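You operate a simulated robot arm through the tools that you are given. There is no shell and no other tool. Be economical: measure what you need, move in short steps, check, and stop when the job is done.

Carry out the task below with a simulated robot arm. There is one attempt and no reset: what you move stays moved.

TASK
Put shaft 4's gear in the red WORN tray, fit the one marked 0/35, run the drive.
Fine: gear 20/17 overhangs it: park that on the free peg and put it back on shaft 3; one gear off at a time, straight from seat to seat; turn the orange gear knob till the counter lights; other gears stay.

Only the result counts: the job must be done as asked and must still hold three seconds after the hand-in. Knocking over, shifting, dropping, spilling or breaking anything else fails it.

THE ROBOT
A 7-joint arm with a two-finger parallel gripper, fixed in place. Base frame: the origin is at the foot of the arm, x ahead of it, y to its left, z up. Units: cm, degrees, N and s.
Its first joint turns from -132.0 to 132.0 degrees. Payload 3.91 kg.
The TCP is the grasp point between the finger pads, 3 cm short of the fingertips. In the tool frame z runs along the fingers and y along their closing line. The gripper opens to 11 cm. The fingers are 2 cm wide and 1 cm thick; the gripper's body (4.8 by 11.2 cm) begins 5.5 cm behind the TCP.
Orientation is told as [roll, pitch, yaw] about the base's x, y, z axes, in that order, counted from this pose: with the fingers straight down and closing along the base's y, the tool's x points along the base's -x, its y along +y and its z along -z.

THE INTERFACE
- The arm moves only by the tool apply_moves. Its argument "deltas" is a list of rows, each a list of 7 numbers: the shift along the base's x, y, z in units of 25 mm (1.0 is 25 mm), then the turn, a rotation vector about the base's x, y, z in units of 6 degrees (1.0 is 6 degrees), then the opening, from 0 (shut) to 1 (fully open). In form: [[x, y, z, ax, ay, az, fingers], ...]. A call has 1 to 10 rows; each row shifts and turns the commanded pose from where the row before left it. A call with a number of a shift or a turn outside -1 to 1 is refused whole. Each row takes 0.2 s and may step no farther than 5 cm and 8.6 degrees from the row before; otherwise, or with a gripper value out of range, the whole call is refused. A pose out of reach is approached as far as the arm can. The call stops where the force on the tool passes 50 N (or 10 N more than at its start, if that is more) or the arm is blocked; 0.2 s more then pass. The fingers move at their own pace (about 10.8 cm/s each) and stop on an object; they squeeze with about 22 N. The grip force told is the motor's: it shows also when the fingers shut on nothing. Time passes only in rows, and 0.2 s behind the last, so rows that do not move let the fingers close. It gives the time, the measured TCP pose, the force on the tool (base axes), the opening and the grip force at its end, in the units of the frame above (readings bear some noise), with the torque about the TCP (base axes, N m) and any sound that the robot's microphone picked up.
- Cameras (640 x 400 px; columns grow to the right, rows downward): "scene" is fixed at [22.02, 65.12, 140.91]; the picture's right is [-0.57, -0.82, 0.00], its down [-0.81, 0.57, -0.15] and it looks along [0.12, -0.08, -0.99] (base axes); focal length 214 px, centre (320, 200). "wrist" rides on the gripper at [7.2, 1.7, -10.3] in the tool frame; the picture's right is [-0.23, 0.97, 0.00], its down [-0.76, -0.18, -0.62] and it looks along [-0.61, -0.14, 0.78] (tool axes); focal length 222 px, centre (320, 200). There is no depth. A picture from a camera that has moved, and an enlarged one, comes with that camera's place and axes in the base frame and with its lens.
- snapshot(camera): a new picture of that camera. No time passes.
- enlarge(camera, box): a new picture of the part [left, top, right, bottom] of that camera's present view, enlarged. No time passes.
- sign_off(): hands the job in; it is judged then, once.

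Work in short steps. Places have to be worked out from the pictures, the camera data and where the tool is seen: move nearer, look again, correct. Check each grasp and each placing, and mend what went wrong. You have 120 turns and 76 pictures in all, those below and enlarged ones among them. Open the gripper and draw the arm clear of the work before you hand the job in, unless the task says otherwise; then end with one line.

The tools are called after ">>>" as a command line: name --pt "numbers of a row" for each row, then --argument value for the rest, lists and objects as JSON in quotes. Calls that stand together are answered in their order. apply_moves: Moves the arm, as the interface text tells. Its arguments: {"type":"object","properties":{"deltas":{"type":"array","items":{"type":"array","items":{"type":"number"}}}},"required":["deltas"]} The other tools are called the same way: snapshot (camera) takes a picture; enlarge (camera, box) takes an enlarged picture of a part of a camera's view; sign_off () hands the job in.

At the start:

```text
clock: 0.0
tcp_pos: [31.31, 54.3, 115.56]
ee_rot: [0.0, 0.0, 0.0]
contact_force: [-0.4, 0.0, -0.1]
torque: [0.01, -0.03, 0.02]
opening: 11.03
grasp_force: 0.1
```

scene: 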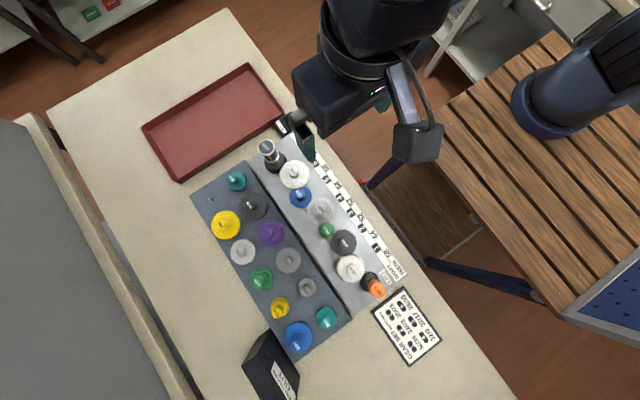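
wrist: 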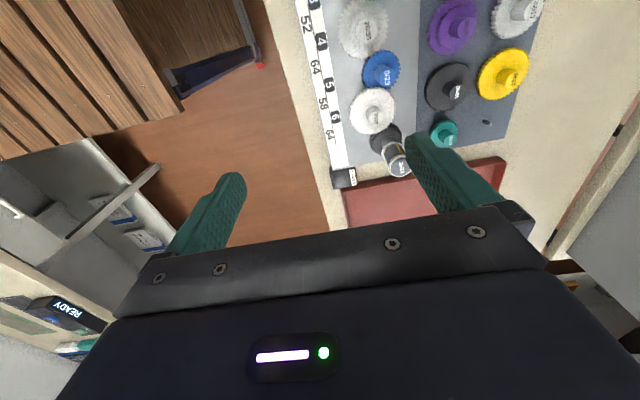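

I start by enlarging the gear board and the chart in the scene view to read the labels.

>>> enlarge --camera "scene" --box '[240, 120, 420, 232]'

>>> enlarge --camera "scene" --box '[190, 160, 350, 260]'

>>> enlarge --camera "scene" --box '[240, 230, 450, 370]'

```text
3.56 times, centred on (330, 176) of scene
camera zoom: at [22.02, 65.12, 140.91], right [-0.57, -0.82, 0.0], down [-0.81, 0.57, -0.15], along [0.12, -0.08, -0.99], focal length 763 px, centre (284, 285)
```

zoom: 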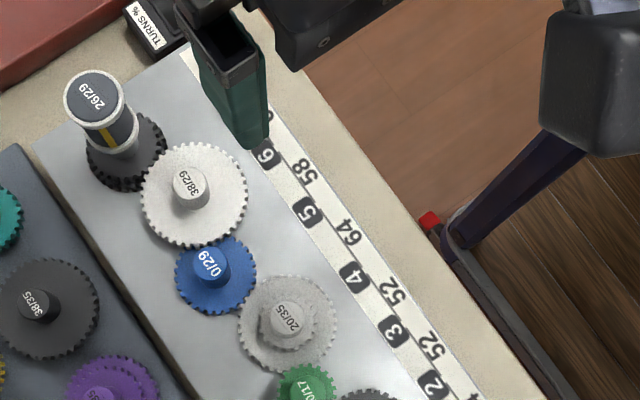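

```text
4.00 times, centred on (270, 210) of scene
camera zoom: at [22.02, 65.12, 140.91], right [-0.57, -0.82, 0.0], down [-0.81, 0.57, -0.15], along [0.12, -0.08, -0.99], focal length 858 px, centre (520, 160)
```

zoom: 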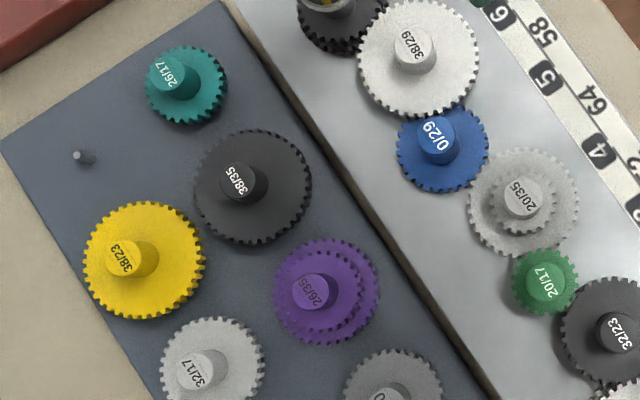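

```text
2.86 times, centred on (345, 300) of scene
camera zoom: at [22.02, 65.12, 140.91], right [-0.57, -0.82, 0.0], down [-0.81, 0.57, -0.15], along [0.12, -0.08, -0.99], focal length 613 px, centre (249, -86)
```

zoom: 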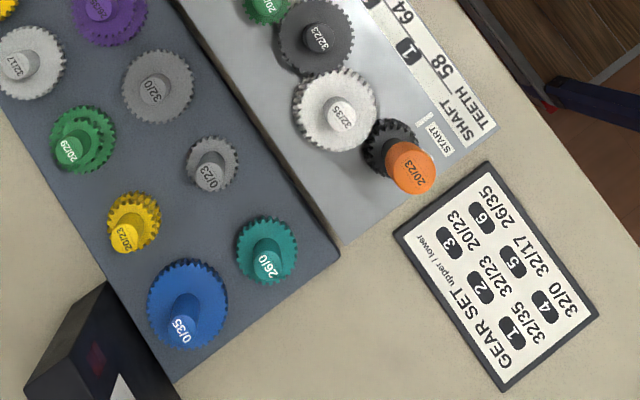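

The board's long axis runs along base x, with gear tops near z≈86. I move lower and back for a closer wrist look at shafts 3–6.

>>> apply_moves --pt "-1 0.33 -0.6 0 0 0 1" --pt "-1 0.33 -0.6 0 0 0 1" --pt "-1 0.33 -0.6 0 0 0 1" --pt "-1 0.33 -0.6 0 0 0 1" --pt "-1 0.33 -0.6 0 0 0 1" --pt "-1 0.33 -0.6 0 0 0 1" --pt "-1 0.33 -0.6 0 0 0 1"

>>> snapshot --camera "wrist"

>>> snapshot --camera "scene"

```text
clock: 1.6
tcp_pos: [13.62, 60.36, 104.91]
ee_rot: [0.0, 0.0, 0.0]
contact_force: [0.8, 0.1, 0.1]
torque: [0.0, 0.01, 0.03]
opening: 10.99
grasp_force: 0.1
```

```text
70 pictures are left
camera wrist: at [6.35, 62.06, 115.33], right [0.23, 0.97, 0.0], down [0.76, -0.18, 0.62], along [0.61, -0.14, -0.78], focal length 222 px, centre (320, 200)
```

wrist: 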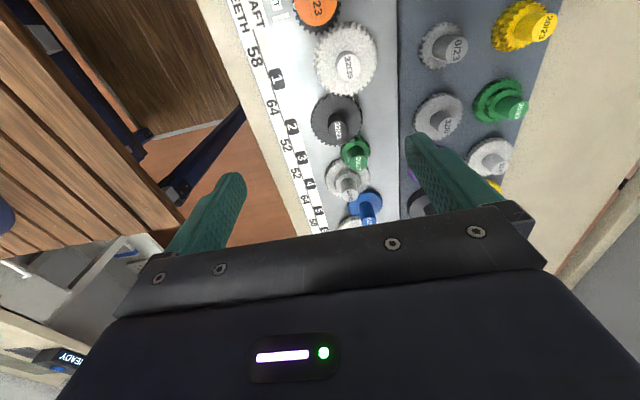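

```text
69 pictures are left
```

scene: 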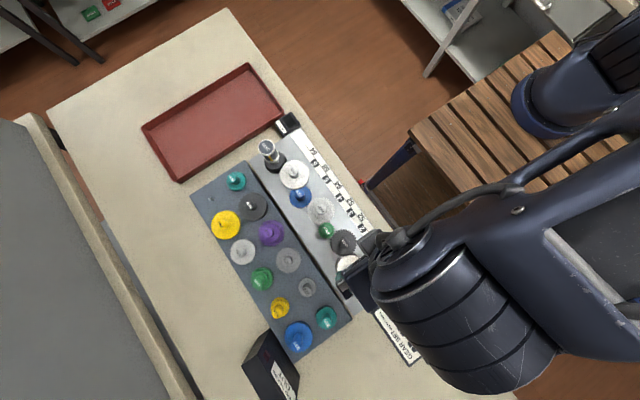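

Both views are useful; I enlarge the wrist view to gauge gear heights and positions.

>>> enlarge --camera "wrist" --box '[260, 80, 440, 240]'

>>> enlarge --camera "scene" --box '[280, 180, 360, 240]'

```text
2.50 times, centred on (350, 160) of wrist
camera zoom: at [6.35, 62.06, 115.33], right [0.23, 0.97, 0.0], down [0.76, -0.18, 0.62], along [0.61, -0.14, -0.78], focal length 555 px, centre (245, 300)
```

zoom: 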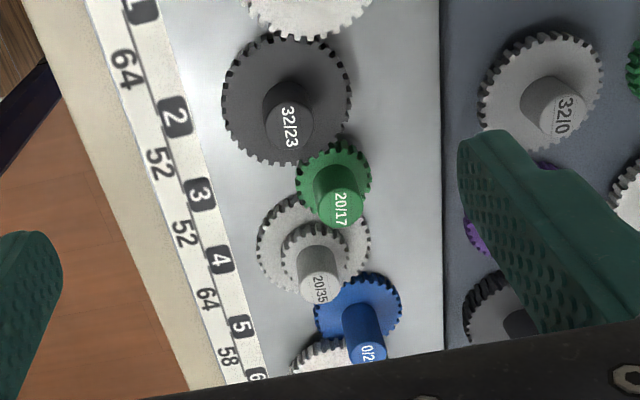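

```text
6.67 times, centred on (320, 210) of scene
camera zoom: at [22.02, 65.12, 140.91], right [-0.57, -0.82, 0.0], down [-0.81, 0.57, -0.15], along [0.12, -0.08, -0.99], focal length 1430 px, centre (320, 133)
```

zoom: 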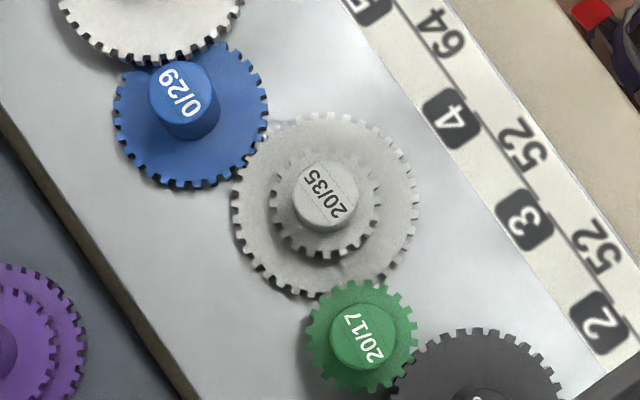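

Triangulation gives the 20/17 hub top at (21.3, 63.8, 90) and the 20/35 hub top at (26.15, 62.1, 90); the hubs are about 2.6 cm wide and 4 cm tall. I move to hover over 20/17 with a part-open gripper.

>>> apply_moves --pt "0.77 0.34 -0.75 0 0 0 0.5" --pt "0.77 0.34 -0.75 0 0 0 0.5" --pt "0.77 0.34 -0.75 0 0 0 0.5" --pt "0.77 0.34 -0.75 0 0 0 0.5" --pt "0 0 0 0 0 0 0.5"

>>> snapshot --camera "wrist"

```text
clock: 2.8
tcp_pos: [21.32, 63.19, 97.6]
ee_rot: [-0.1, 0.0, 0.1]
contact_force: [-1.1, -0.6, 0.1]
torque: [-0.02, 0.01, 0.02]
opening: 5.5
grasp_force: 0.1
```

```text
66 pictures are left
camera wrist: at [14.12, 64.86, 107.98], right [0.23, 0.97, 0.0], down [0.76, -0.18, 0.62], along [0.61, -0.14, -0.78], focal length 222 px, centre (320, 200)
```

wrist: 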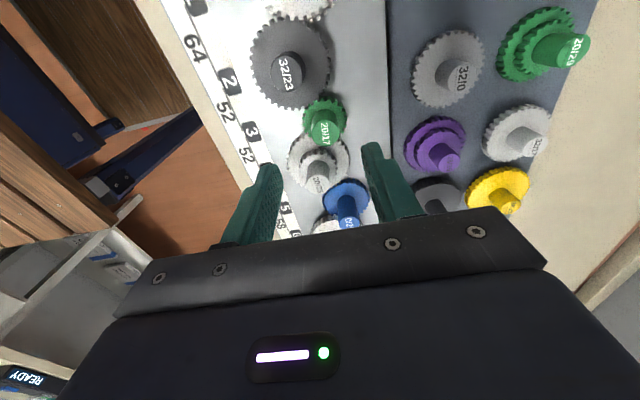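

I check reading noise with a null row and enlarge the wrist image on the green gear.

>>> apply_moves --pt "0 0 0 0 0 0 0.5"

>>> enlarge --camera "wrist" --box '[240, 60, 400, 240]'

>>> enlarge --camera "wrist" --box '[280, 80, 360, 180]'

```text
clock: 3.2
tcp_pos: [21.4, 63.15, 97.63]
ee_rot: [0.1, 0.1, 0.2]
contact_force: [0.4, 0.2, -0.5]
torque: [-0.02, 0.01, 0.02]
opening: 5.51
grasp_force: 0.1
```

```text
2.22 times, centred on (320, 150) of wrist
camera zoom: at [14.12, 64.85, 107.98], right [0.23, 0.97, 0.0], down [0.76, -0.18, 0.62], along [0.61, -0.14, -0.78], focal length 494 px, centre (320, 311)
```

zoom: 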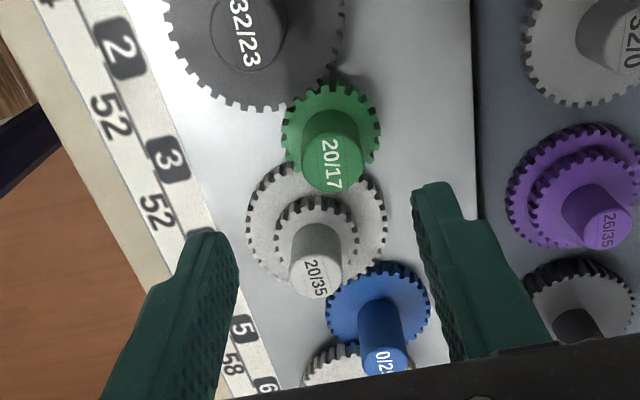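

```text
4.00 times, centred on (320, 130) of wrist
camera zoom: at [14.12, 64.85, 107.98], right [0.23, 0.97, 0.0], down [0.76, -0.18, 0.62], along [0.61, -0.14, -0.78], focal length 888 px, centre (320, 480)
```

zoom: 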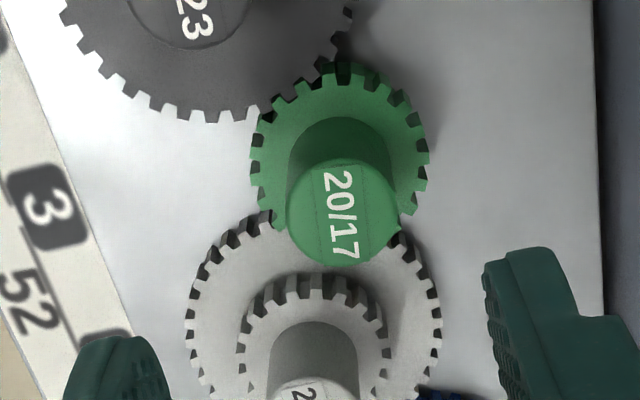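

The second view confirms the hub centre at (21.3, 63.75), with its disc top at about z 86.3. I descend to TCP z≈90 with the tips above the disc.

>>> apply_moves --pt "0 0.24 -0.6 0 0 0 0.5" --pt "0 0 -0.8 0 0 0 0.5" --pt "0 0 -0.8 0 0 0 0.5" --pt "0 0 -0.8 0 0 0 0.5" --pt "0 0 0 0 0 0 0.5"

>>> snapshot --camera "wrist"

```text
clock: 4.4
tcp_pos: [21.31, 63.74, 90.11]
ee_rot: [0.0, 0.1, 0.1]
contact_force: [0.0, 0.3, -0.3]
torque: [0.01, 0.03, -0.04]
opening: 5.49
grasp_force: 0.0
```

```text
63 pictures are left
camera wrist: at [14.13, 65.57, 100.45], right [0.23, 0.97, 0.0], down [0.76, -0.18, 0.62], along [0.61, -0.14, -0.78], focal length 222 px, centre (320, 200)
```

wrist: 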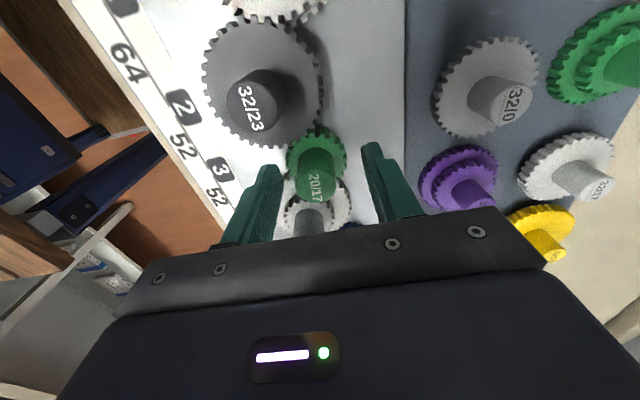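

The hub sits between the pads at the TCP pixel. I close the gripper.

>>> apply_moves --pt "0 0 0 0 0 0 0.3" --pt "0 0 0 0 0 0 0.0" --pt "0 0 0 0 0 0 0.0" --pt "0 0 0 0 0 0 0.0"

>>> enlarge --camera "wrist" --box '[240, 80, 400, 240]'

```text
clock: 5.2
tcp_pos: [21.34, 63.88, 90.47]
ee_rot: [0.2, 0.0, 0.1]
contact_force: [-2.6, -17.5, 18.3]
torque: [-0.5, 0.1, -0.02]
opening: 2.4
grasp_force: 22.5
stopped in row 4: the force on the tool passed its limit at 51 N (the readings are from after the stop); the commanded pose is now the measured one
```

```text
2.50 times, centred on (320, 160) of wrist
camera zoom: at [14.1, 65.52, 100.8], right [0.23, 0.97, 0.0], down [0.76, -0.18, 0.62], along [0.61, -0.14, -0.78], focal length 555 px, centre (320, 300)
```

zoom: 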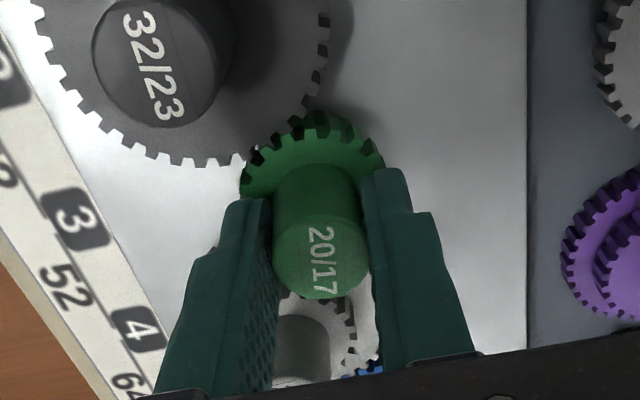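

Grip is on (opening 2.4), but the side and upward forces show slight off-centring. I shift a touch to -y and up to relax, and read again.

>>> apply_moves --pt "0 -0.04 0.0 0 0 0 0.0" --pt "0 0 0 0 0 0 0.0"

```text
clock: 5.8
tcp_pos: [21.49, 63.62, 90.43]
ee_rot: [0.4, 0.0, 0.0]
contact_force: [-1.1, -10.9, 28.5]
torque: [-0.2, 0.03, -0.01]
opening: 2.36
grasp_force: 21.9
```

>>> apply_moves --pt "0 -0.04 0.08 0 0 0 0.0" --pt "0 0 0 0 0 0 0.0"

```text
clock: 6.5
tcp_pos: [21.49, 63.63, 90.44]
ee_rot: [0.1, -0.1, 0.0]
contact_force: [-1.1, 0.3, 2.1]
torque: [0.03, -0.02, 0.01]
opening: 2.25
grasp_force: 21.6
```

The forces are now neutral, so the grip is centred. I lift straight up gently.

>>> apply_moves --pt "0 0 0.3 0 0 0 0.0" --pt "0 0 0.5 0 0 0 0.0" --pt "0 0 0.6 0 0 0 0.0" --pt "0 0 0 0 0 0 0.0"

>>> snapshot --camera "wrist"

```text
clock: 7.5
tcp_pos: [21.6, 63.79, 93.95]
ee_rot: [0.2, 0.1, 0.1]
contact_force: [-0.5, 0.8, -0.3]
torque: [0.01, 0.01, -0.03]
opening: 2.25
grasp_force: 21.6
```

```text
61 pictures are left
camera wrist: at [14.29, 65.5, 104.35], right [0.23, 0.97, 0.0], down [0.76, -0.18, 0.62], along [0.61, -0.14, -0.78], focal length 222 px, centre (320, 200)
```

wrist: 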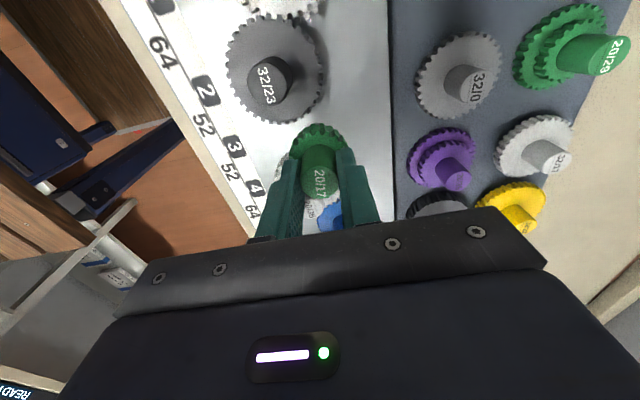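

The gear comes up with the fingers. I continue lifting to clear, then look at shaft 3's bare peg and the free peg.

>>> apply_moves --pt "0 0 0.8 0 0 0 0.0" --pt "0 0 0.8 0 0 0 0.0" --pt "0 0 0.8 0 0 0 0.0" --pt "0 0 0 0 0 0 0.0"

>>> snapshot --camera "wrist"

>>> enlarge --camera "scene" --box '[190, 160, 350, 260]'

```text
clock: 8.4
tcp_pos: [21.55, 63.81, 100.32]
ee_rot: [0.2, 0.0, 0.1]
contact_force: [0.3, 0.3, -0.3]
torque: [-0.02, 0.01, 0.01]
opening: 2.26
grasp_force: 22.1
```

```text
60 pictures are left
camera wrist: at [14.25, 65.51, 110.63], right [0.23, 0.97, 0.0], down [0.76, -0.18, 0.62], along [0.61, -0.14, -0.78], focal length 222 px, centre (320, 200)
```

wrist: 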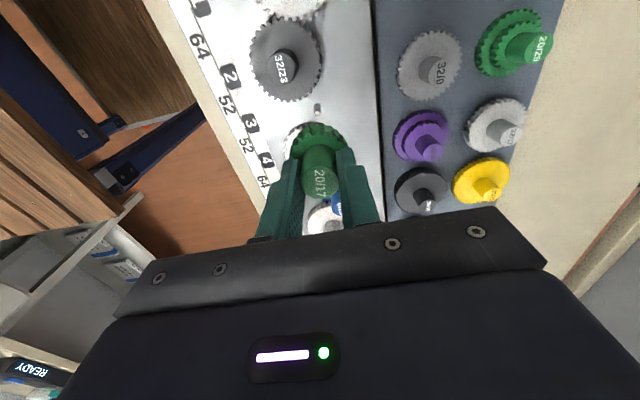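

```text
4.00 times, centred on (270, 210) of scene
camera zoom: at [22.02, 65.12, 140.91], right [-0.57, -0.82, 0.0], down [-0.81, 0.57, -0.15], along [0.12, -0.08, -0.99], focal length 858 px, centre (520, 160)
```

zoom: 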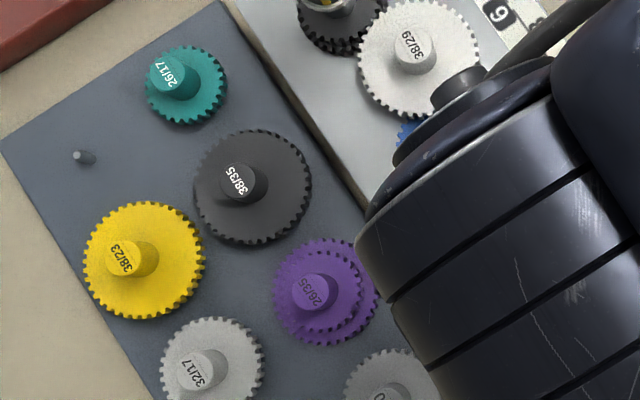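

Peg 3's top is at z≈86, directly under the pick point. I carry the gear toward the free peg, estimated at (45.2, 84), staying high, and stop short for a look.

>>> apply_moves --pt "0 0.5 0.8 0 0 0 0.0" --pt "0.8 1 0 0 0 0 0.0" --pt "1 1 0 0 0 0 0.0" --pt "1 1 0 0 0 0 0.0" --pt "1 1 0 0 0 0 0.0" --pt "1 1 0 0 0 0 0.0" --pt "1 1 0 0 0 0 0.0" --pt "1 0.6 0 0 0 0 0.0" --pt "0 0 0 0 0 0 0.0"

>>> snapshot --camera "wrist"

```text
clock: 10.4
tcp_pos: [38.57, 81.42, 102.05]
ee_rot: [0.1, 0.0, 0.0]
contact_force: [-0.7, 0.1, 0.5]
torque: [0.02, -0.02, 0.02]
opening: 2.24
grasp_force: 21.8
```

```text
58 pictures are left
camera wrist: at [31.32, 83.16, 112.48], right [0.23, 0.97, 0.0], down [0.76, -0.18, 0.62], along [0.61, -0.14, -0.78], focal length 222 px, centre (320, 200)
```

wrist: 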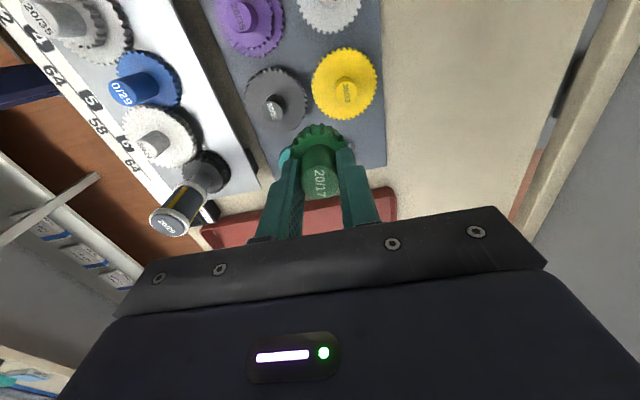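

The held gear hides the peg, so I shift -y by 6 cm to see it.

>>> apply_moves --pt "0 -1 0 0 0 0 0.0" --pt "0 -1 0 0 0 0 0.0" --pt "0 -0.4 0 0 0 0 0.0" --pt "0 0 0 0 0 0 0.0"

>>> enlarge --camera "wrist" --box '[320, 80, 480, 220]'

>>> enlarge --camera "scene" --box '[190, 180, 240, 215]'

```text
clock: 11.4
tcp_pos: [38.17, 75.47, 102.2]
ee_rot: [0.2, -0.1, 0.0]
contact_force: [0.2, -0.3, -0.8]
torque: [0.01, -0.01, -0.02]
opening: 2.25
grasp_force: 22.2
```

```text
2.86 times, centred on (400, 150) of wrist
camera zoom: at [30.9, 77.22, 112.61], right [0.23, 0.97, 0.0], down [0.76, -0.18, 0.62], along [0.61, -0.14, -0.78], focal length 635 px, centre (91, 343)
```

zoom: 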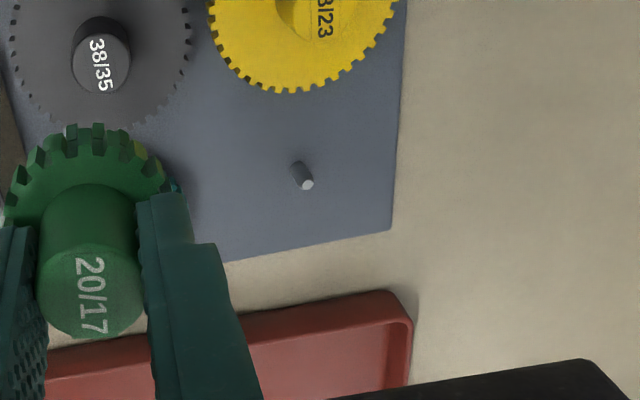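

```text
11.43 times, centred on (215, 198) of scene
camera zoom: at [22.02, 65.12, 140.91], right [-0.57, -0.82, 0.0], down [-0.81, 0.57, -0.15], along [0.12, -0.08, -0.99], focal length 2451 px, centre (1520, 229)
```

zoom: 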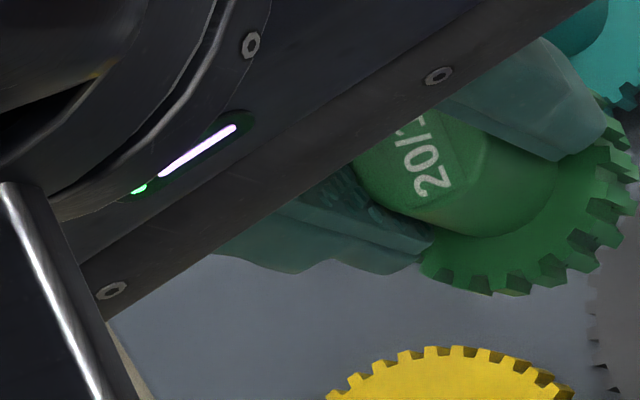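

From the wrist view the peg top is at about (45.6, 84.2, 85). I take a steeper view from further +x to pin it down.

>>> apply_moves --pt "1 0 0 0 0 0 0.0" --pt "1 0 0 0 0 0 0.0" --pt "1 0 0 0 0 0 0.0" --pt "0 0 0 0 0 0 0.0"

>>> enlarge --camera "wrist" --box '[320, 40, 440, 140]'

```text
clock: 12.4
tcp_pos: [45.81, 75.47, 102.17]
ee_rot: [0.2, 0.0, 0.1]
contact_force: [0.3, -0.1, -0.2]
torque: [-0.04, 0.0, 0.03]
opening: 2.25
grasp_force: 22.1
```

```text
4.00 times, centred on (380, 90) of wrist
camera zoom: at [38.44, 77.15, 112.61], right [0.23, 0.97, 0.0], down [0.76, -0.18, 0.62], along [0.61, -0.14, -0.78], focal length 888 px, centre (80, 640)
```

zoom: 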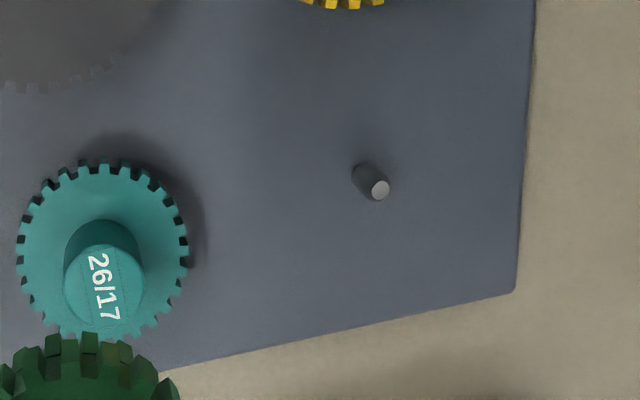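

Three rays now agree: the peg top is at about (46.5, 84.7, 83.3) and the board is at about z 80.6. I move above it and come down to just over the peg.

>>> apply_moves --pt "0.3 1 0 0 0 0 0.0" --pt "0 1 0 0 0 0 0.0" --pt "0 1 0 0 0 0 0.0" --pt "0 0.7 -0.5 0 0 0 0.0" --pt "0 0 -1 0 0 0 0.0" --pt "0 0 -1 0 0 0 0.0" --pt "0 0 -1 0 0 0 0.0" --pt "0 0 0 0 0 0 0.0"

>>> enlarge --camera "wrist" --box '[240, 60, 440, 220]'

>>> enlarge --camera "scene" --box '[170, 150, 270, 220]'

```text
clock: 14.2
tcp_pos: [46.63, 84.81, 93.5]
ee_rot: [0.2, 0.1, 0.1]
contact_force: [0.6, -0.5, 0.6]
torque: [0.02, -0.01, -0.04]
opening: 2.24
grasp_force: 21.9
```

```text
2.50 times, centred on (340, 140) of wrist
camera zoom: at [39.38, 86.57, 103.8], right [0.23, 0.97, 0.0], down [0.76, -0.18, 0.62], along [0.61, -0.14, -0.78], focal length 555 px, centre (270, 350)
```

zoom: 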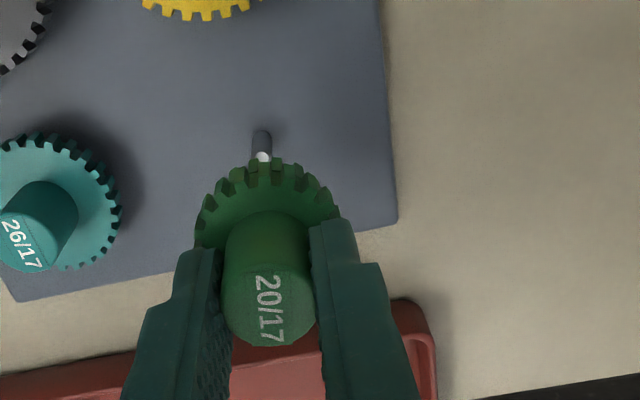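

```text
5.71 times, centred on (220, 185) of scene
camera zoom: at [22.02, 65.12, 140.91], right [-0.57, -0.82, 0.0], down [-0.81, 0.57, -0.15], along [0.12, -0.08, -0.99], focal length 1226 px, centre (891, 286)
```

zoom: 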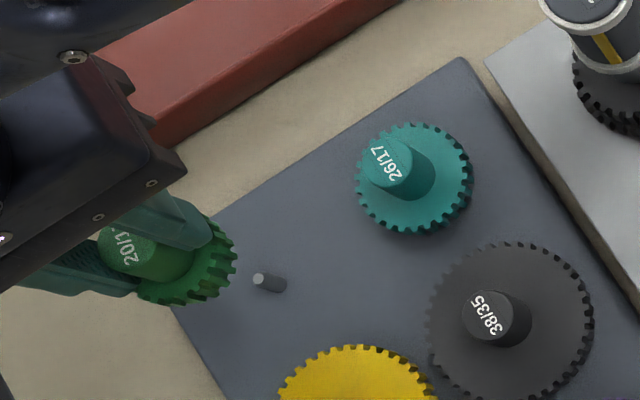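

The peg relative to the gear axis is off by about (-0.12, -0.1). I correct and descend slowly while watching the forces.

>>> apply_moves --pt "-0.05 -0.04 -0.5 0 0 0 0.0" --pt "0 0 -0.5 0 0 0 0.0" --pt "0 0 -0.2 0 0 0 0.0" --pt "0 0 -0.2 0 0 0 0.0" --pt "0 0 0 0 0 0 0.0"

>>> enlarge --camera "wrist" --box '[240, 60, 440, 220]'

```text
clock: 15.4
tcp_pos: [46.45, 84.69, 89.91]
ee_rot: [0.3, 0.0, 0.0]
contact_force: [0.4, 0.7, -0.5]
torque: [0.01, -0.02, -0.04]
opening: 2.26
grasp_force: 22.1
```

```text
2.50 times, centred on (340, 140) of wrist
camera zoom: at [39.17, 86.39, 100.23], right [0.23, 0.97, 0.0], down [0.76, -0.18, 0.62], along [0.61, -0.14, -0.78], focal length 555 px, centre (270, 350)
```

zoom: 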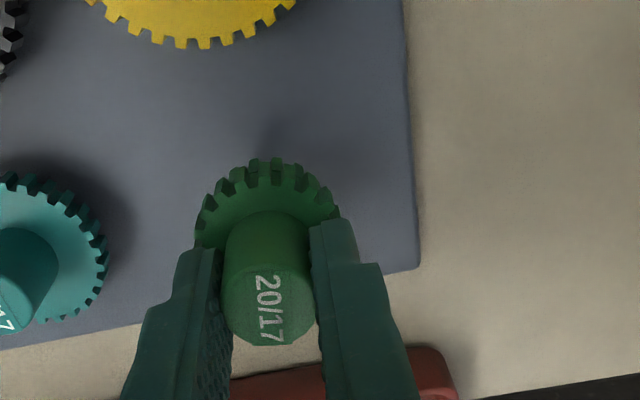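

No contact yet. I keep going down in small steps.

>>> apply_moves --pt "0 0 -0.15 0 0 0 0.0" --pt "0 0 -0.15 0 0 0 0.0" --pt "0 0 -0.15 0 0 0 0.0" --pt "0 0 0 0 0 0 0.0"

```text
clock: 16.4
tcp_pos: [46.5, 84.66, 88.58]
ee_rot: [0.2, 0.1, 0.2]
contact_force: [-0.1, 0.3, 0.3]
torque: [-0.06, 0.0, 0.01]
opening: 2.26
grasp_force: 22.1
```

>>> apply_moves --pt "0 0 -0.1 0 0 0 0.0" --pt "0 0 -0.1 0 0 0 0.0" --pt "0 0 -0.1 0 0 0 0.0" --pt "0 0 0 0 0 0 0.0"

>>> enlarge --camera "scene" --box '[170, 150, 270, 220]'

```text
clock: 17.4
tcp_pos: [46.6, 84.65, 87.89]
ee_rot: [0.3, -0.1, 0.1]
contact_force: [0.2, -0.8, -0.7]
torque: [-0.07, 0.02, -0.02]
opening: 2.26
grasp_force: 22.3
```

```text
5.71 times, centred on (220, 185) of scene
camera zoom: at [22.02, 65.12, 140.91], right [-0.57, -0.82, 0.0], down [-0.81, 0.57, -0.15], along [0.12, -0.08, -0.99], focal length 1226 px, centre (891, 286)
```

zoom: 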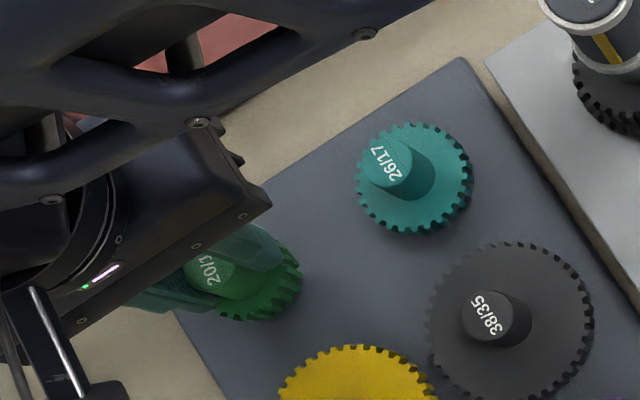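

Still free, and the gear now covers the peg. I continue until it seats.

>>> apply_moves --pt "0 0 -0.1 0 0 0 0.0" --pt "0 0 -0.1 0 0 0 0.0" --pt "0 0 0 0 0 0 0.0"

```text
clock: 18.2
tcp_pos: [46.59, 84.59, 87.36]
ee_rot: [0.1, 0.0, 0.1]
contact_force: [-0.2, -0.2, -0.5]
torque: [0.02, -0.02, -0.02]
opening: 2.23
grasp_force: 22.1
```

>>> apply_moves --pt "0 0 -0.1 0 0 0 0.0" --pt "0 0 -0.1 0 0 0 0.0" --pt "0 0 0 0 0 0 0.0"

```text
clock: 19.1
tcp_pos: [46.52, 84.57, 86.83]
ee_rot: [0.2, -0.1, 0.1]
contact_force: [-0.1, -0.3, -1.1]
torque: [-0.02, -0.04, 0.0]
opening: 2.26
grasp_force: 22.4
```

>>> apply_moves --pt "0 0 -0.1 0 0 0 0.0" --pt "0 0 -0.1 0 0 0 0.0" --pt "0 0 0 0 0 0 0.0"

>>> snapshot --camera "wrist"

```text
clock: 19.9
tcp_pos: [46.58, 84.61, 86.56]
ee_rot: [0.3, -0.1, 0.0]
contact_force: [3.6, 2.7, 20.7]
torque: [0.06, -0.38, 0.04]
opening: 2.22
grasp_force: 22.0
```

```text
50 pictures are left
camera wrist: at [39.24, 86.26, 97.05], right [0.23, 0.97, 0.01], down [0.76, -0.18, 0.62], along [0.61, -0.14, -0.78], focal length 222 px, centre (320, 200)
```

wrist: 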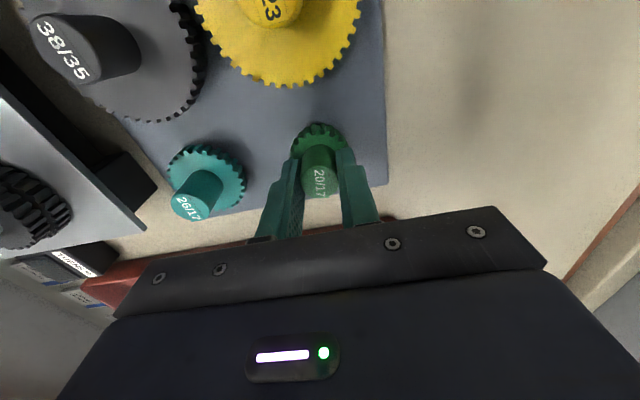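

Contact came at z≈86.6, consistent with the gear bottom on the board. I back off slightly and do a side nudge to confirm that the peg holds the gear.

>>> apply_moves --pt "0 0 0.08 0 0 0 0.0" --pt "0 0.12 0 0 0 0 0.0" --pt "0 0 0 0 0 0 0.0"

```text
clock: 20.6
tcp_pos: [46.49, 84.75, 86.77]
ee_rot: [0.0, 0.0, 0.0]
contact_force: [-2.1, -36.0, 17.9]
torque: [-1.31, 0.08, -0.01]
opening: 2.26
grasp_force: 21.8
```

The strong side reaction means the gear is captive on the peg. I undo the nudge and release.

>>> apply_moves --pt "0 -0.12 0 0 0 0 0.0" --pt "0 0 0 0 0 0 0.0"

>>> apply_moves --pt "0 0 0 0 0 0 0.3" --pt "0 0 0 0 0 0 0.5" --pt "0 0 0 0 0 0 0.5"

```text
clock: 21.2
tcp_pos: [46.49, 84.77, 86.7]
ee_rot: [0.3, -0.1, 0.0]
contact_force: [5.7, 0.5, 10.7]
torque: [0.02, -0.36, -0.01]
opening: 2.28
grasp_force: 21.9
```

```text
clock: 22.1
tcp_pos: [46.42, 84.59, 86.55]
ee_rot: [0.2, 0.0, 0.0]
contact_force: [-0.3, -0.2, 0.3]
torque: [0.03, 0.0, -0.05]
opening: 5.48
grasp_force: 0.1
```

Released. I rise straight up and look to verify that it stands on the peg.

>>> apply_moves --pt "0 0 0.8 0 0 0 0.5" --pt "0 0 1 0 0 0 0.5" --pt "0 0 1 0 0 0 0.5" --pt "0 0 1 0 0 0 0.5" --pt "0 0 1 0 0 0 0.5" --pt "0 0 0 0 0 0 0.5"

>>> snapshot --camera "wrist"

```text
clock: 23.4
tcp_pos: [46.52, 84.46, 98.65]
ee_rot: [0.1, 0.1, 0.0]
contact_force: [0.0, -0.4, 0.2]
torque: [-0.01, -0.03, 0.01]
opening: 5.5
grasp_force: 0.0
```

```text
49 pictures are left
camera wrist: at [39.3, 86.17, 109.02], right [0.23, 0.97, 0.0], down [0.76, -0.18, 0.62], along [0.61, -0.14, -0.78], focal length 222 px, centre (320, 200)
```

wrist: 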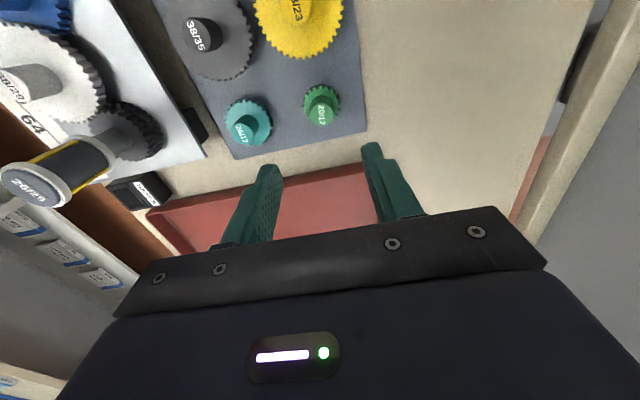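

20/17 stands on the peg. Next I fly high over to the 20/35 hub on shaft 4.

>>> apply_moves --pt "0 0 1 0 0 0 0.5" --pt "-0.9 -1 0.4 0 0 0 0.5" --pt "-0.9 -1 0 0 0 0 0.5" --pt "-0.9 -1 0 0 0 0 0.5" --pt "-0.9 -1 0 0 0 0 0.5" --pt "-0.9 -1 0 0 0 0 0.5" --pt "-0.9 -1 0 0 0 0 0.5" --pt "-0.9 -1 0 0 0 0 0.5" --pt "-0.9 -1 0 0 0 0 0.5" --pt "-0.96 -0.98 0 0 0 0 0.5"

>>> apply_moves --pt "0 0 -0.9 0 0 0 0.5" --pt "0 0 -0.9 0 0 0 0.5" --pt "0 0 -0.7 0 0 0 0.5" --pt "0 0 0 0 0 0 0.5"

>>> enlarge --camera "wrist" --box '[240, 60, 400, 220]'

```text
clock: 25.6
tcp_pos: [26.28, 62.05, 101.96]
ee_rot: [0.3, 0.1, 0.0]
contact_force: [0.6, 0.4, -1.1]
torque: [-0.01, 0.03, 0.0]
opening: 5.53
grasp_force: 0.0
```

```text
clock: 26.6
tcp_pos: [26.05, 62.3, 95.75]
ee_rot: [0.2, 0.0, 0.0]
contact_force: [0.4, -0.7, 0.5]
torque: [0.03, 0.03, -0.01]
opening: 5.51
grasp_force: 0.0
```

```text
2.50 times, centred on (320, 140) of wrist
camera zoom: at [18.8, 63.97, 106.1], right [0.23, 0.97, 0.0], down [0.76, -0.18, 0.62], along [0.61, -0.14, -0.78], focal length 555 px, centre (320, 350)
```

zoom: 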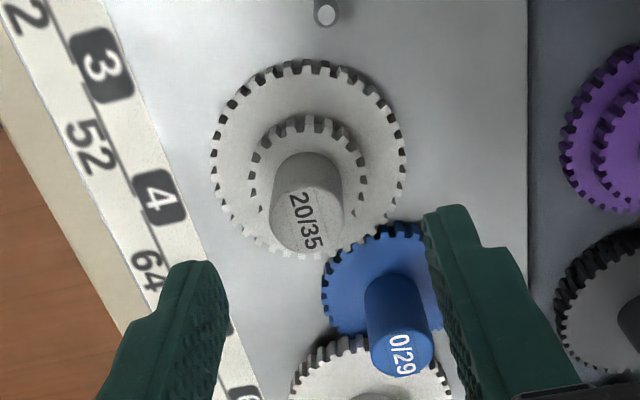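

The hub centre is at (26.17, 61.85). I centre and descend to z≈90.5.

>>> apply_moves --pt "0.06 -0.17 -0.6 0 0 0 0.5" --pt "0 0 -0.8 0 0 0 0.5" --pt "0 0 -0.7 0 0 0 0.5" --pt "0 0 0 0 0 0 0.5"

>>> enlarge --camera "wrist" --box '[240, 60, 400, 220]'

```text
clock: 27.6
tcp_pos: [26.26, 61.72, 90.78]
ee_rot: [0.1, 0.0, 0.0]
contact_force: [0.3, -0.8, 0.2]
torque: [0.02, 0.01, 0.0]
opening: 5.48
grasp_force: 0.1
```

```text
2.50 times, centred on (320, 140) of wrist
camera zoom: at [18.95, 63.47, 100.97], right [0.23, 0.97, 0.0], down [0.76, -0.18, 0.62], along [0.61, -0.14, -0.78], focal length 555 px, centre (320, 350)
```

zoom: 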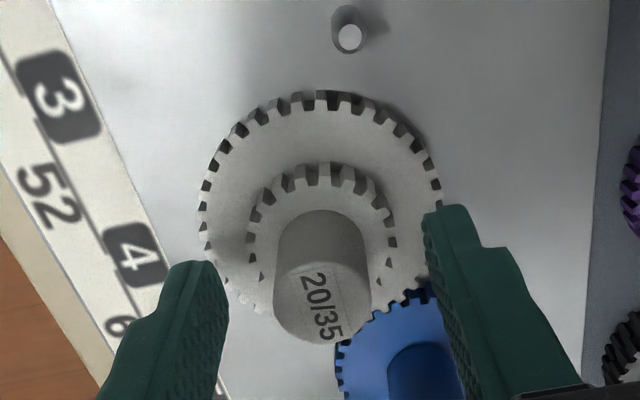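

The hub is centred between the fingers, so I close.

>>> apply_moves --pt "0 0 0 0 0 0 0.3" --pt "0 0 0 0 0 0 0.0" --pt "0 0 0 0 0 0 0.0" --pt "0 0 0 0 0 0 0.0"

```text
clock: 28.6
tcp_pos: [26.09, 61.7, 90.63]
ee_rot: [0.2, 0.0, 0.1]
contact_force: [-0.4, -0.6, 1.7]
torque: [-0.04, 0.02, 0.01]
opening: 2.23
grasp_force: 22.1
```

The grip is clean with no side force. I lift straight up.

>>> apply_moves --pt "0 0 0.3 0 0 0 0.0" --pt "0 0 0.6 0 0 0 0.0" --pt "0 0 0.8 0 0 0 0.0" --pt "0 0 1 0 0 0 0.0" --pt "0 0 1 0 0 0 0.0" --pt "0 0 1 0 0 0 0.0" --pt "0 0 0 0 0 0 0.0"

>>> snapshot --camera "wrist"

```text
clock: 30.2
tcp_pos: [26.31, 61.66, 102.33]
ee_rot: [0.3, 0.0, 0.0]
contact_force: [0.1, 0.3, -0.5]
torque: [-0.02, 0.03, 0.02]
opening: 2.25
grasp_force: 22.1
```

```text
46 pictures are left
camera wrist: at [19.08, 63.41, 112.64], right [0.23, 0.97, 0.0], down [0.76, -0.18, 0.62], along [0.61, -0.14, -0.78], focal length 222 px, centre (320, 200)
```

wrist: 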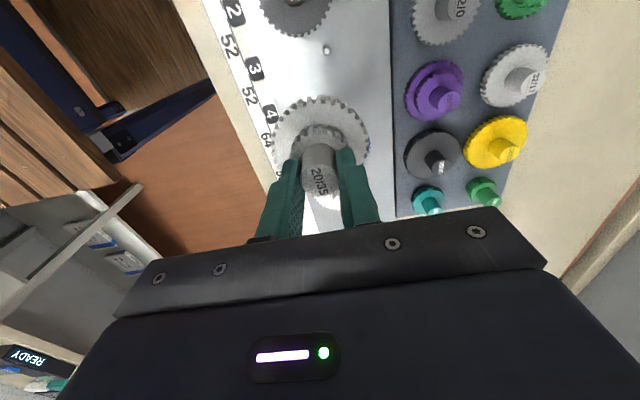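

The gear is held. The tall 26/29 handle tops at z≈96, so I raise to about 108 and carry toward the tray at (66, 64).

>>> apply_moves --pt "0 0 1 0 0 0 0.0" --pt "0 0 1 0 0 0 0.0" --pt "0 0 0.4 0 0 0 0.0" --pt "1 0.06 0 0 0 0 0.0" --pt "1 0.06 0 0 0 0 0.0" --pt "1 0.06 0 0 0 0 0.0" --pt "1 0.06 0 0 0 0 0.0" --pt "1 0.06 0 0 0 0 0.0" --pt "1 0.06 0 0 0 0 0.0" --pt "1 0.06 0 0 0 0 0.0"

>>> apply_moves --pt "1 0.06 0 0 0 0 0.0" --pt "1 0.06 0 0 0 0 0.0" --pt "1 0.06 0 0 0 0 0.0" --pt "1 0.06 0 0 0 0 0.0" --pt "1 0.06 0 0 0 0 0.0" --pt "1 0.06 0 0 0 0 0.0" --pt "1 0.06 0 0 0 0 0.0" --pt "0 0 0 0 0 0 0.0"

>>> snapshot --camera "wrist"

>>> snapshot --camera "scene"

```text
clock: 32.5
tcp_pos: [43.86, 62.92, 108.21]
ee_rot: [0.1, 0.0, 0.1]
contact_force: [-0.6, -0.4, 0.1]
torque: [-0.01, 0.0, 0.01]
opening: 2.24
grasp_force: 22.1
```

```text
clock: 34.2
tcp_pos: [61.16, 63.79, 108.13]
ee_rot: [0.2, 0.0, 0.1]
contact_force: [0.3, -1.0, -0.2]
torque: [-0.03, -0.03, -0.01]
opening: 2.26
grasp_force: 21.9
```

```text
45 pictures are left
camera wrist: at [53.86, 65.47, 118.61], right [0.23, 0.97, 0.0], down [0.76, -0.18, 0.62], along [0.61, -0.14, -0.78], focal length 222 px, centre (320, 200)
```

wrist: 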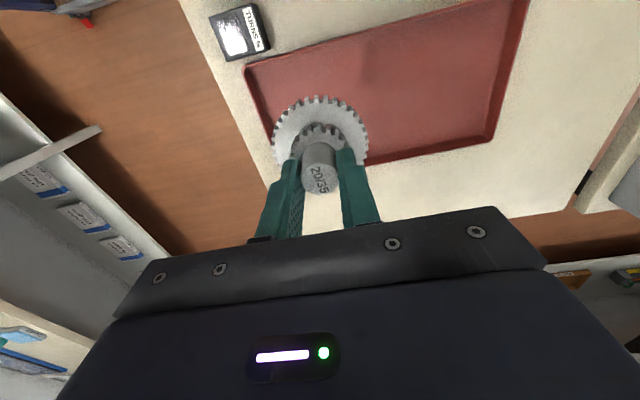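

```text
44 pictures are left
```

scene: 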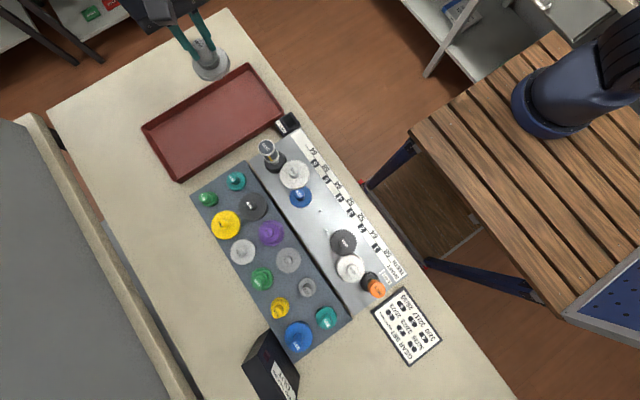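

The tray spans about x 58–79, y 54–92. I go to (66.5, 66) and lower.

>>> apply_moves --pt "1 0.45 0 0 0 0 0.0" --pt "1 0.45 0 0 0 0 0.0" --pt "0.1 0 -1 0 0 0 0.0" --pt "0 0 -1 0 0 0 0.0" --pt "0 0 -1 0 0 0 0.0" --pt "0 0 -1 0 0 0 0.0" --pt "0 0 -1 0 0 0 0.0" --pt "0 0 -1 0 0 0 0.0" --pt "0 0 0 0 0 0 0.0"

>>> snapshot --camera "wrist"

```text
clock: 36.2
tcp_pos: [66.66, 66.13, 93.51]
ee_rot: [0.2, 0.1, 0.1]
contact_force: [1.0, -1.0, -0.7]
torque: [-0.01, 0.02, 0.0]
opening: 2.3
grasp_force: 21.7
```

```text
43 pictures are left
camera wrist: at [59.31, 67.81, 103.89], right [0.23, 0.97, 0.0], down [0.76, -0.18, 0.62], along [0.61, -0.14, -0.78], focal length 222 px, centre (320, 200)
```

wrist: 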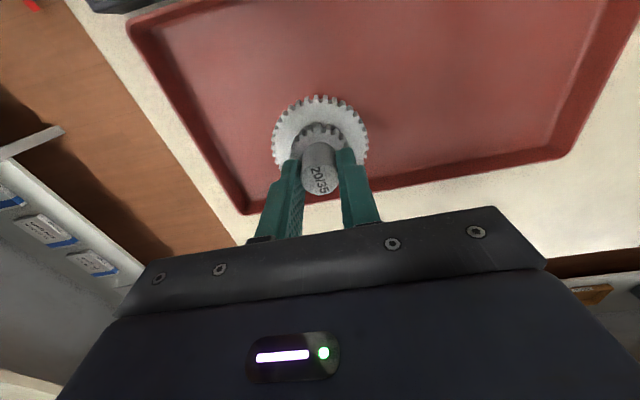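

Well inside the tray. I lower in small steps until the floor is felt.

>>> apply_moves --pt "0 0 -0.8 0 0 0 0.0" --pt "0 0 -0.7 0 0 0 0.0" --pt "0 0 -0.5 0 0 0 0.0" --pt "0 0 -0.3 0 0 0 0.0" --pt "0 0 -0.2 0 0 0 0.0" --pt "0 0 -0.2 0 0 0 0.0" --pt "0 0 0 0 0 0 0.0"

```text
clock: 37.9
tcp_pos: [66.45, 66.13, 86.61]
ee_rot: [0.2, 0.0, 0.1]
contact_force: [-0.8, -0.1, -0.8]
torque: [0.0, -0.01, 0.03]
opening: 2.29
grasp_force: 22.2
```

>>> apply_moves --pt "0 0 -0.15 0 0 0 0.0" --pt "0 0 -0.15 0 0 0 0.0" --pt "0 0 -0.1 0 0 0 0.0" --pt "0 0 -0.1 0 0 0 0.0" --pt "0 0 0 0 0 0 0.0"

```text
clock: 38.9
tcp_pos: [66.57, 66.23, 85.93]
ee_rot: [0.5, -0.3, 0.2]
contact_force: [0.6, -0.3, 11.3]
torque: [0.06, -0.17, 0.04]
opening: 2.3
grasp_force: 21.6
stopped in row 5: the force on the tool passed its limit at 54 N (the readings are from after the stop); the commanded pose is now the measured one
```

The floor is touched at z≈85.9. I release and rise.

>>> apply_moves --pt "0 0 0 0 0 0 0.3" --pt "0 0 0 0 0 0 0.5" --pt "0 0 0 0 0 0 0.5" --pt "0 0 0.6 0 0 0 0.5" --pt "0 0 1 0 0 0 0.5" --pt "0 0 1 0 0 0 0.5" --pt "0 0 1 0 0 0 0.5" --pt "0 0 1 0 0 0 0.5" --pt "0 0 1 0 0 0 0.5" --pt "0 0 0 0 0 0 0.5"

>>> snapshot --camera "wrist"

```text
clock: 41.1
tcp_pos: [66.62, 66.42, 99.81]
ee_rot: [0.4, -0.2, 0.0]
contact_force: [0.1, 0.0, -0.9]
torque: [0.0, 0.04, -0.03]
opening: 5.5
grasp_force: 0.0
```

```text
42 pictures are left
camera wrist: at [59.32, 68.1, 110.06], right [0.23, 0.97, 0.01], down [0.76, -0.18, 0.62], along [0.61, -0.14, -0.78], focal length 222 px, centre (320, 200)
```

wrist: 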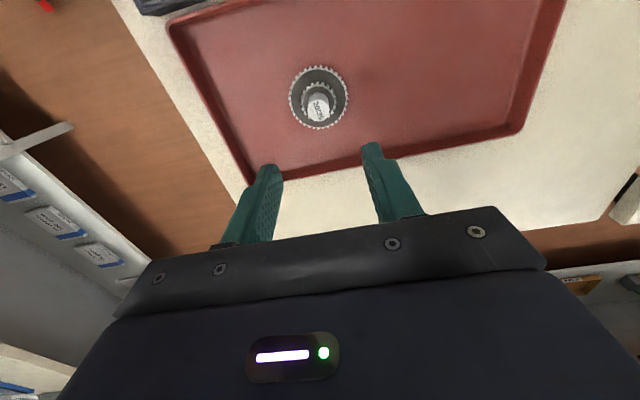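

20/35 lies upright in the tray. Now I travel high to the 0/35 gear, estimated at (2.6, 83.4).

>>> apply_moves --pt "0 0 1 -0.04 0.03 0 0.5" --pt "-1 0.26 1 0 0 0 0.5" --pt "-1 0.26 0.5 0 0 0 0.5" --pt "-1 0.26 0 0 0 0 0.5" --pt "-1 0.26 0 0 0 0 0.5" --pt "-1 0.26 0 0 0 0 0.5" --pt "-1 0.26 0 0 0 0 0.5" --pt "-1 0.26 0 0 0 0 0.5" --pt "-1 0.26 0 0 0 0 0.5" --pt "-1 0.26 0 0 0 0 0.5"

>>> apply_moves --pt "-1 0.26 0 0 0 0 0.5" --pt "-1 0.26 0 0 0 0 0.5" --pt "-1 0.26 0 0 0 0 0.5" --pt "-1 0.26 0 0 0 0 0.5" --pt "-1 0.26 0 0 0 0 0.5" --pt "-1 0.26 0 0 0 0 0.5" --pt "-1 0.26 0 0 0 0 0.5" --pt "-1 0.26 0 0 0 0 0.5" --pt "-1 0.26 0 0 0 0 0.5" --pt "-1 0.26 0 0 0 0 0.5"

>>> apply_moves --pt "-1 0.2 0 0 0 0 0.5" --pt "-1 0.2 0 0 0 0 0.5" --pt "-1 0.2 0 0 0 0 0.5" --pt "-1 0.2 0 0 0 0 0.5" --pt "-1 0.2 0 0 0 0 0.5" --pt "-1 0.2 0 0 0 0 0.5" --pt "0 0 0 0 0 0 0.5"

>>> snapshot --camera "wrist"

>>> snapshot --camera "scene"

```text
clock: 43.3
tcp_pos: [44.24, 71.99, 105.68]
ee_rot: [0.2, 0.0, 0.0]
contact_force: [-0.2, -0.3, -0.6]
torque: [0.04, 0.09, -0.04]
opening: 5.48
grasp_force: 0.1
```

```text
clock: 45.5
tcp_pos: [19.4, 78.68, 105.85]
ee_rot: [0.2, 0.0, 0.0]
contact_force: [0.7, -0.9, 0.2]
torque: [-0.01, 0.07, 0.03]
opening: 5.5
grasp_force: 0.0
```

```text
clock: 47.1
tcp_pos: [4.26, 81.47, 105.91]
ee_rot: [0.3, 0.0, 0.0]
contact_force: [-0.1, 0.4, 0.5]
torque: [-0.01, -0.06, -0.01]
opening: 5.49
grasp_force: 0.0
```

```text
41 pictures are left
camera wrist: at [-3.01, 83.26, 116.29], right [0.23, 0.97, 0.0], down [0.76, -0.18, 0.62], along [0.61, -0.14, -0.78], focal length 222 px, centre (320, 200)
```

wrist: 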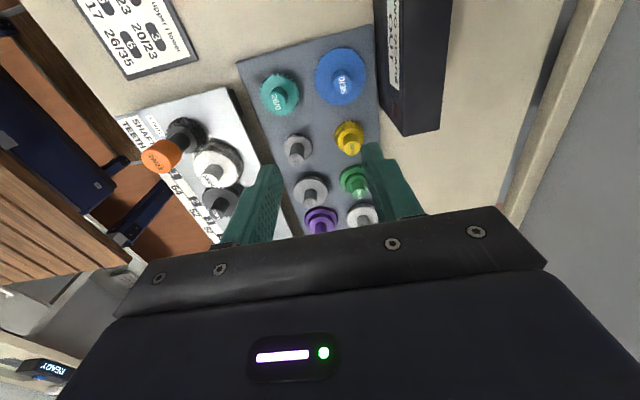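

```text
40 pictures are left
```

scene: 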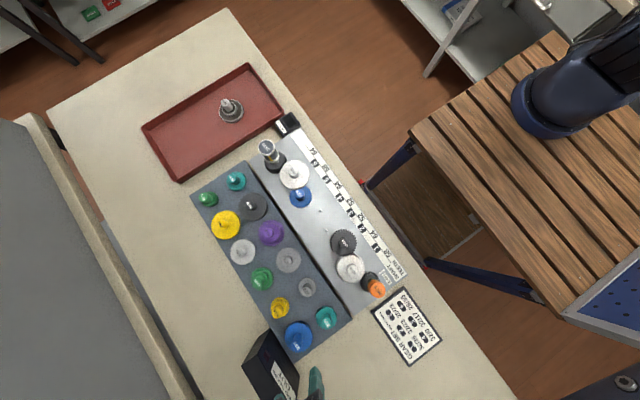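

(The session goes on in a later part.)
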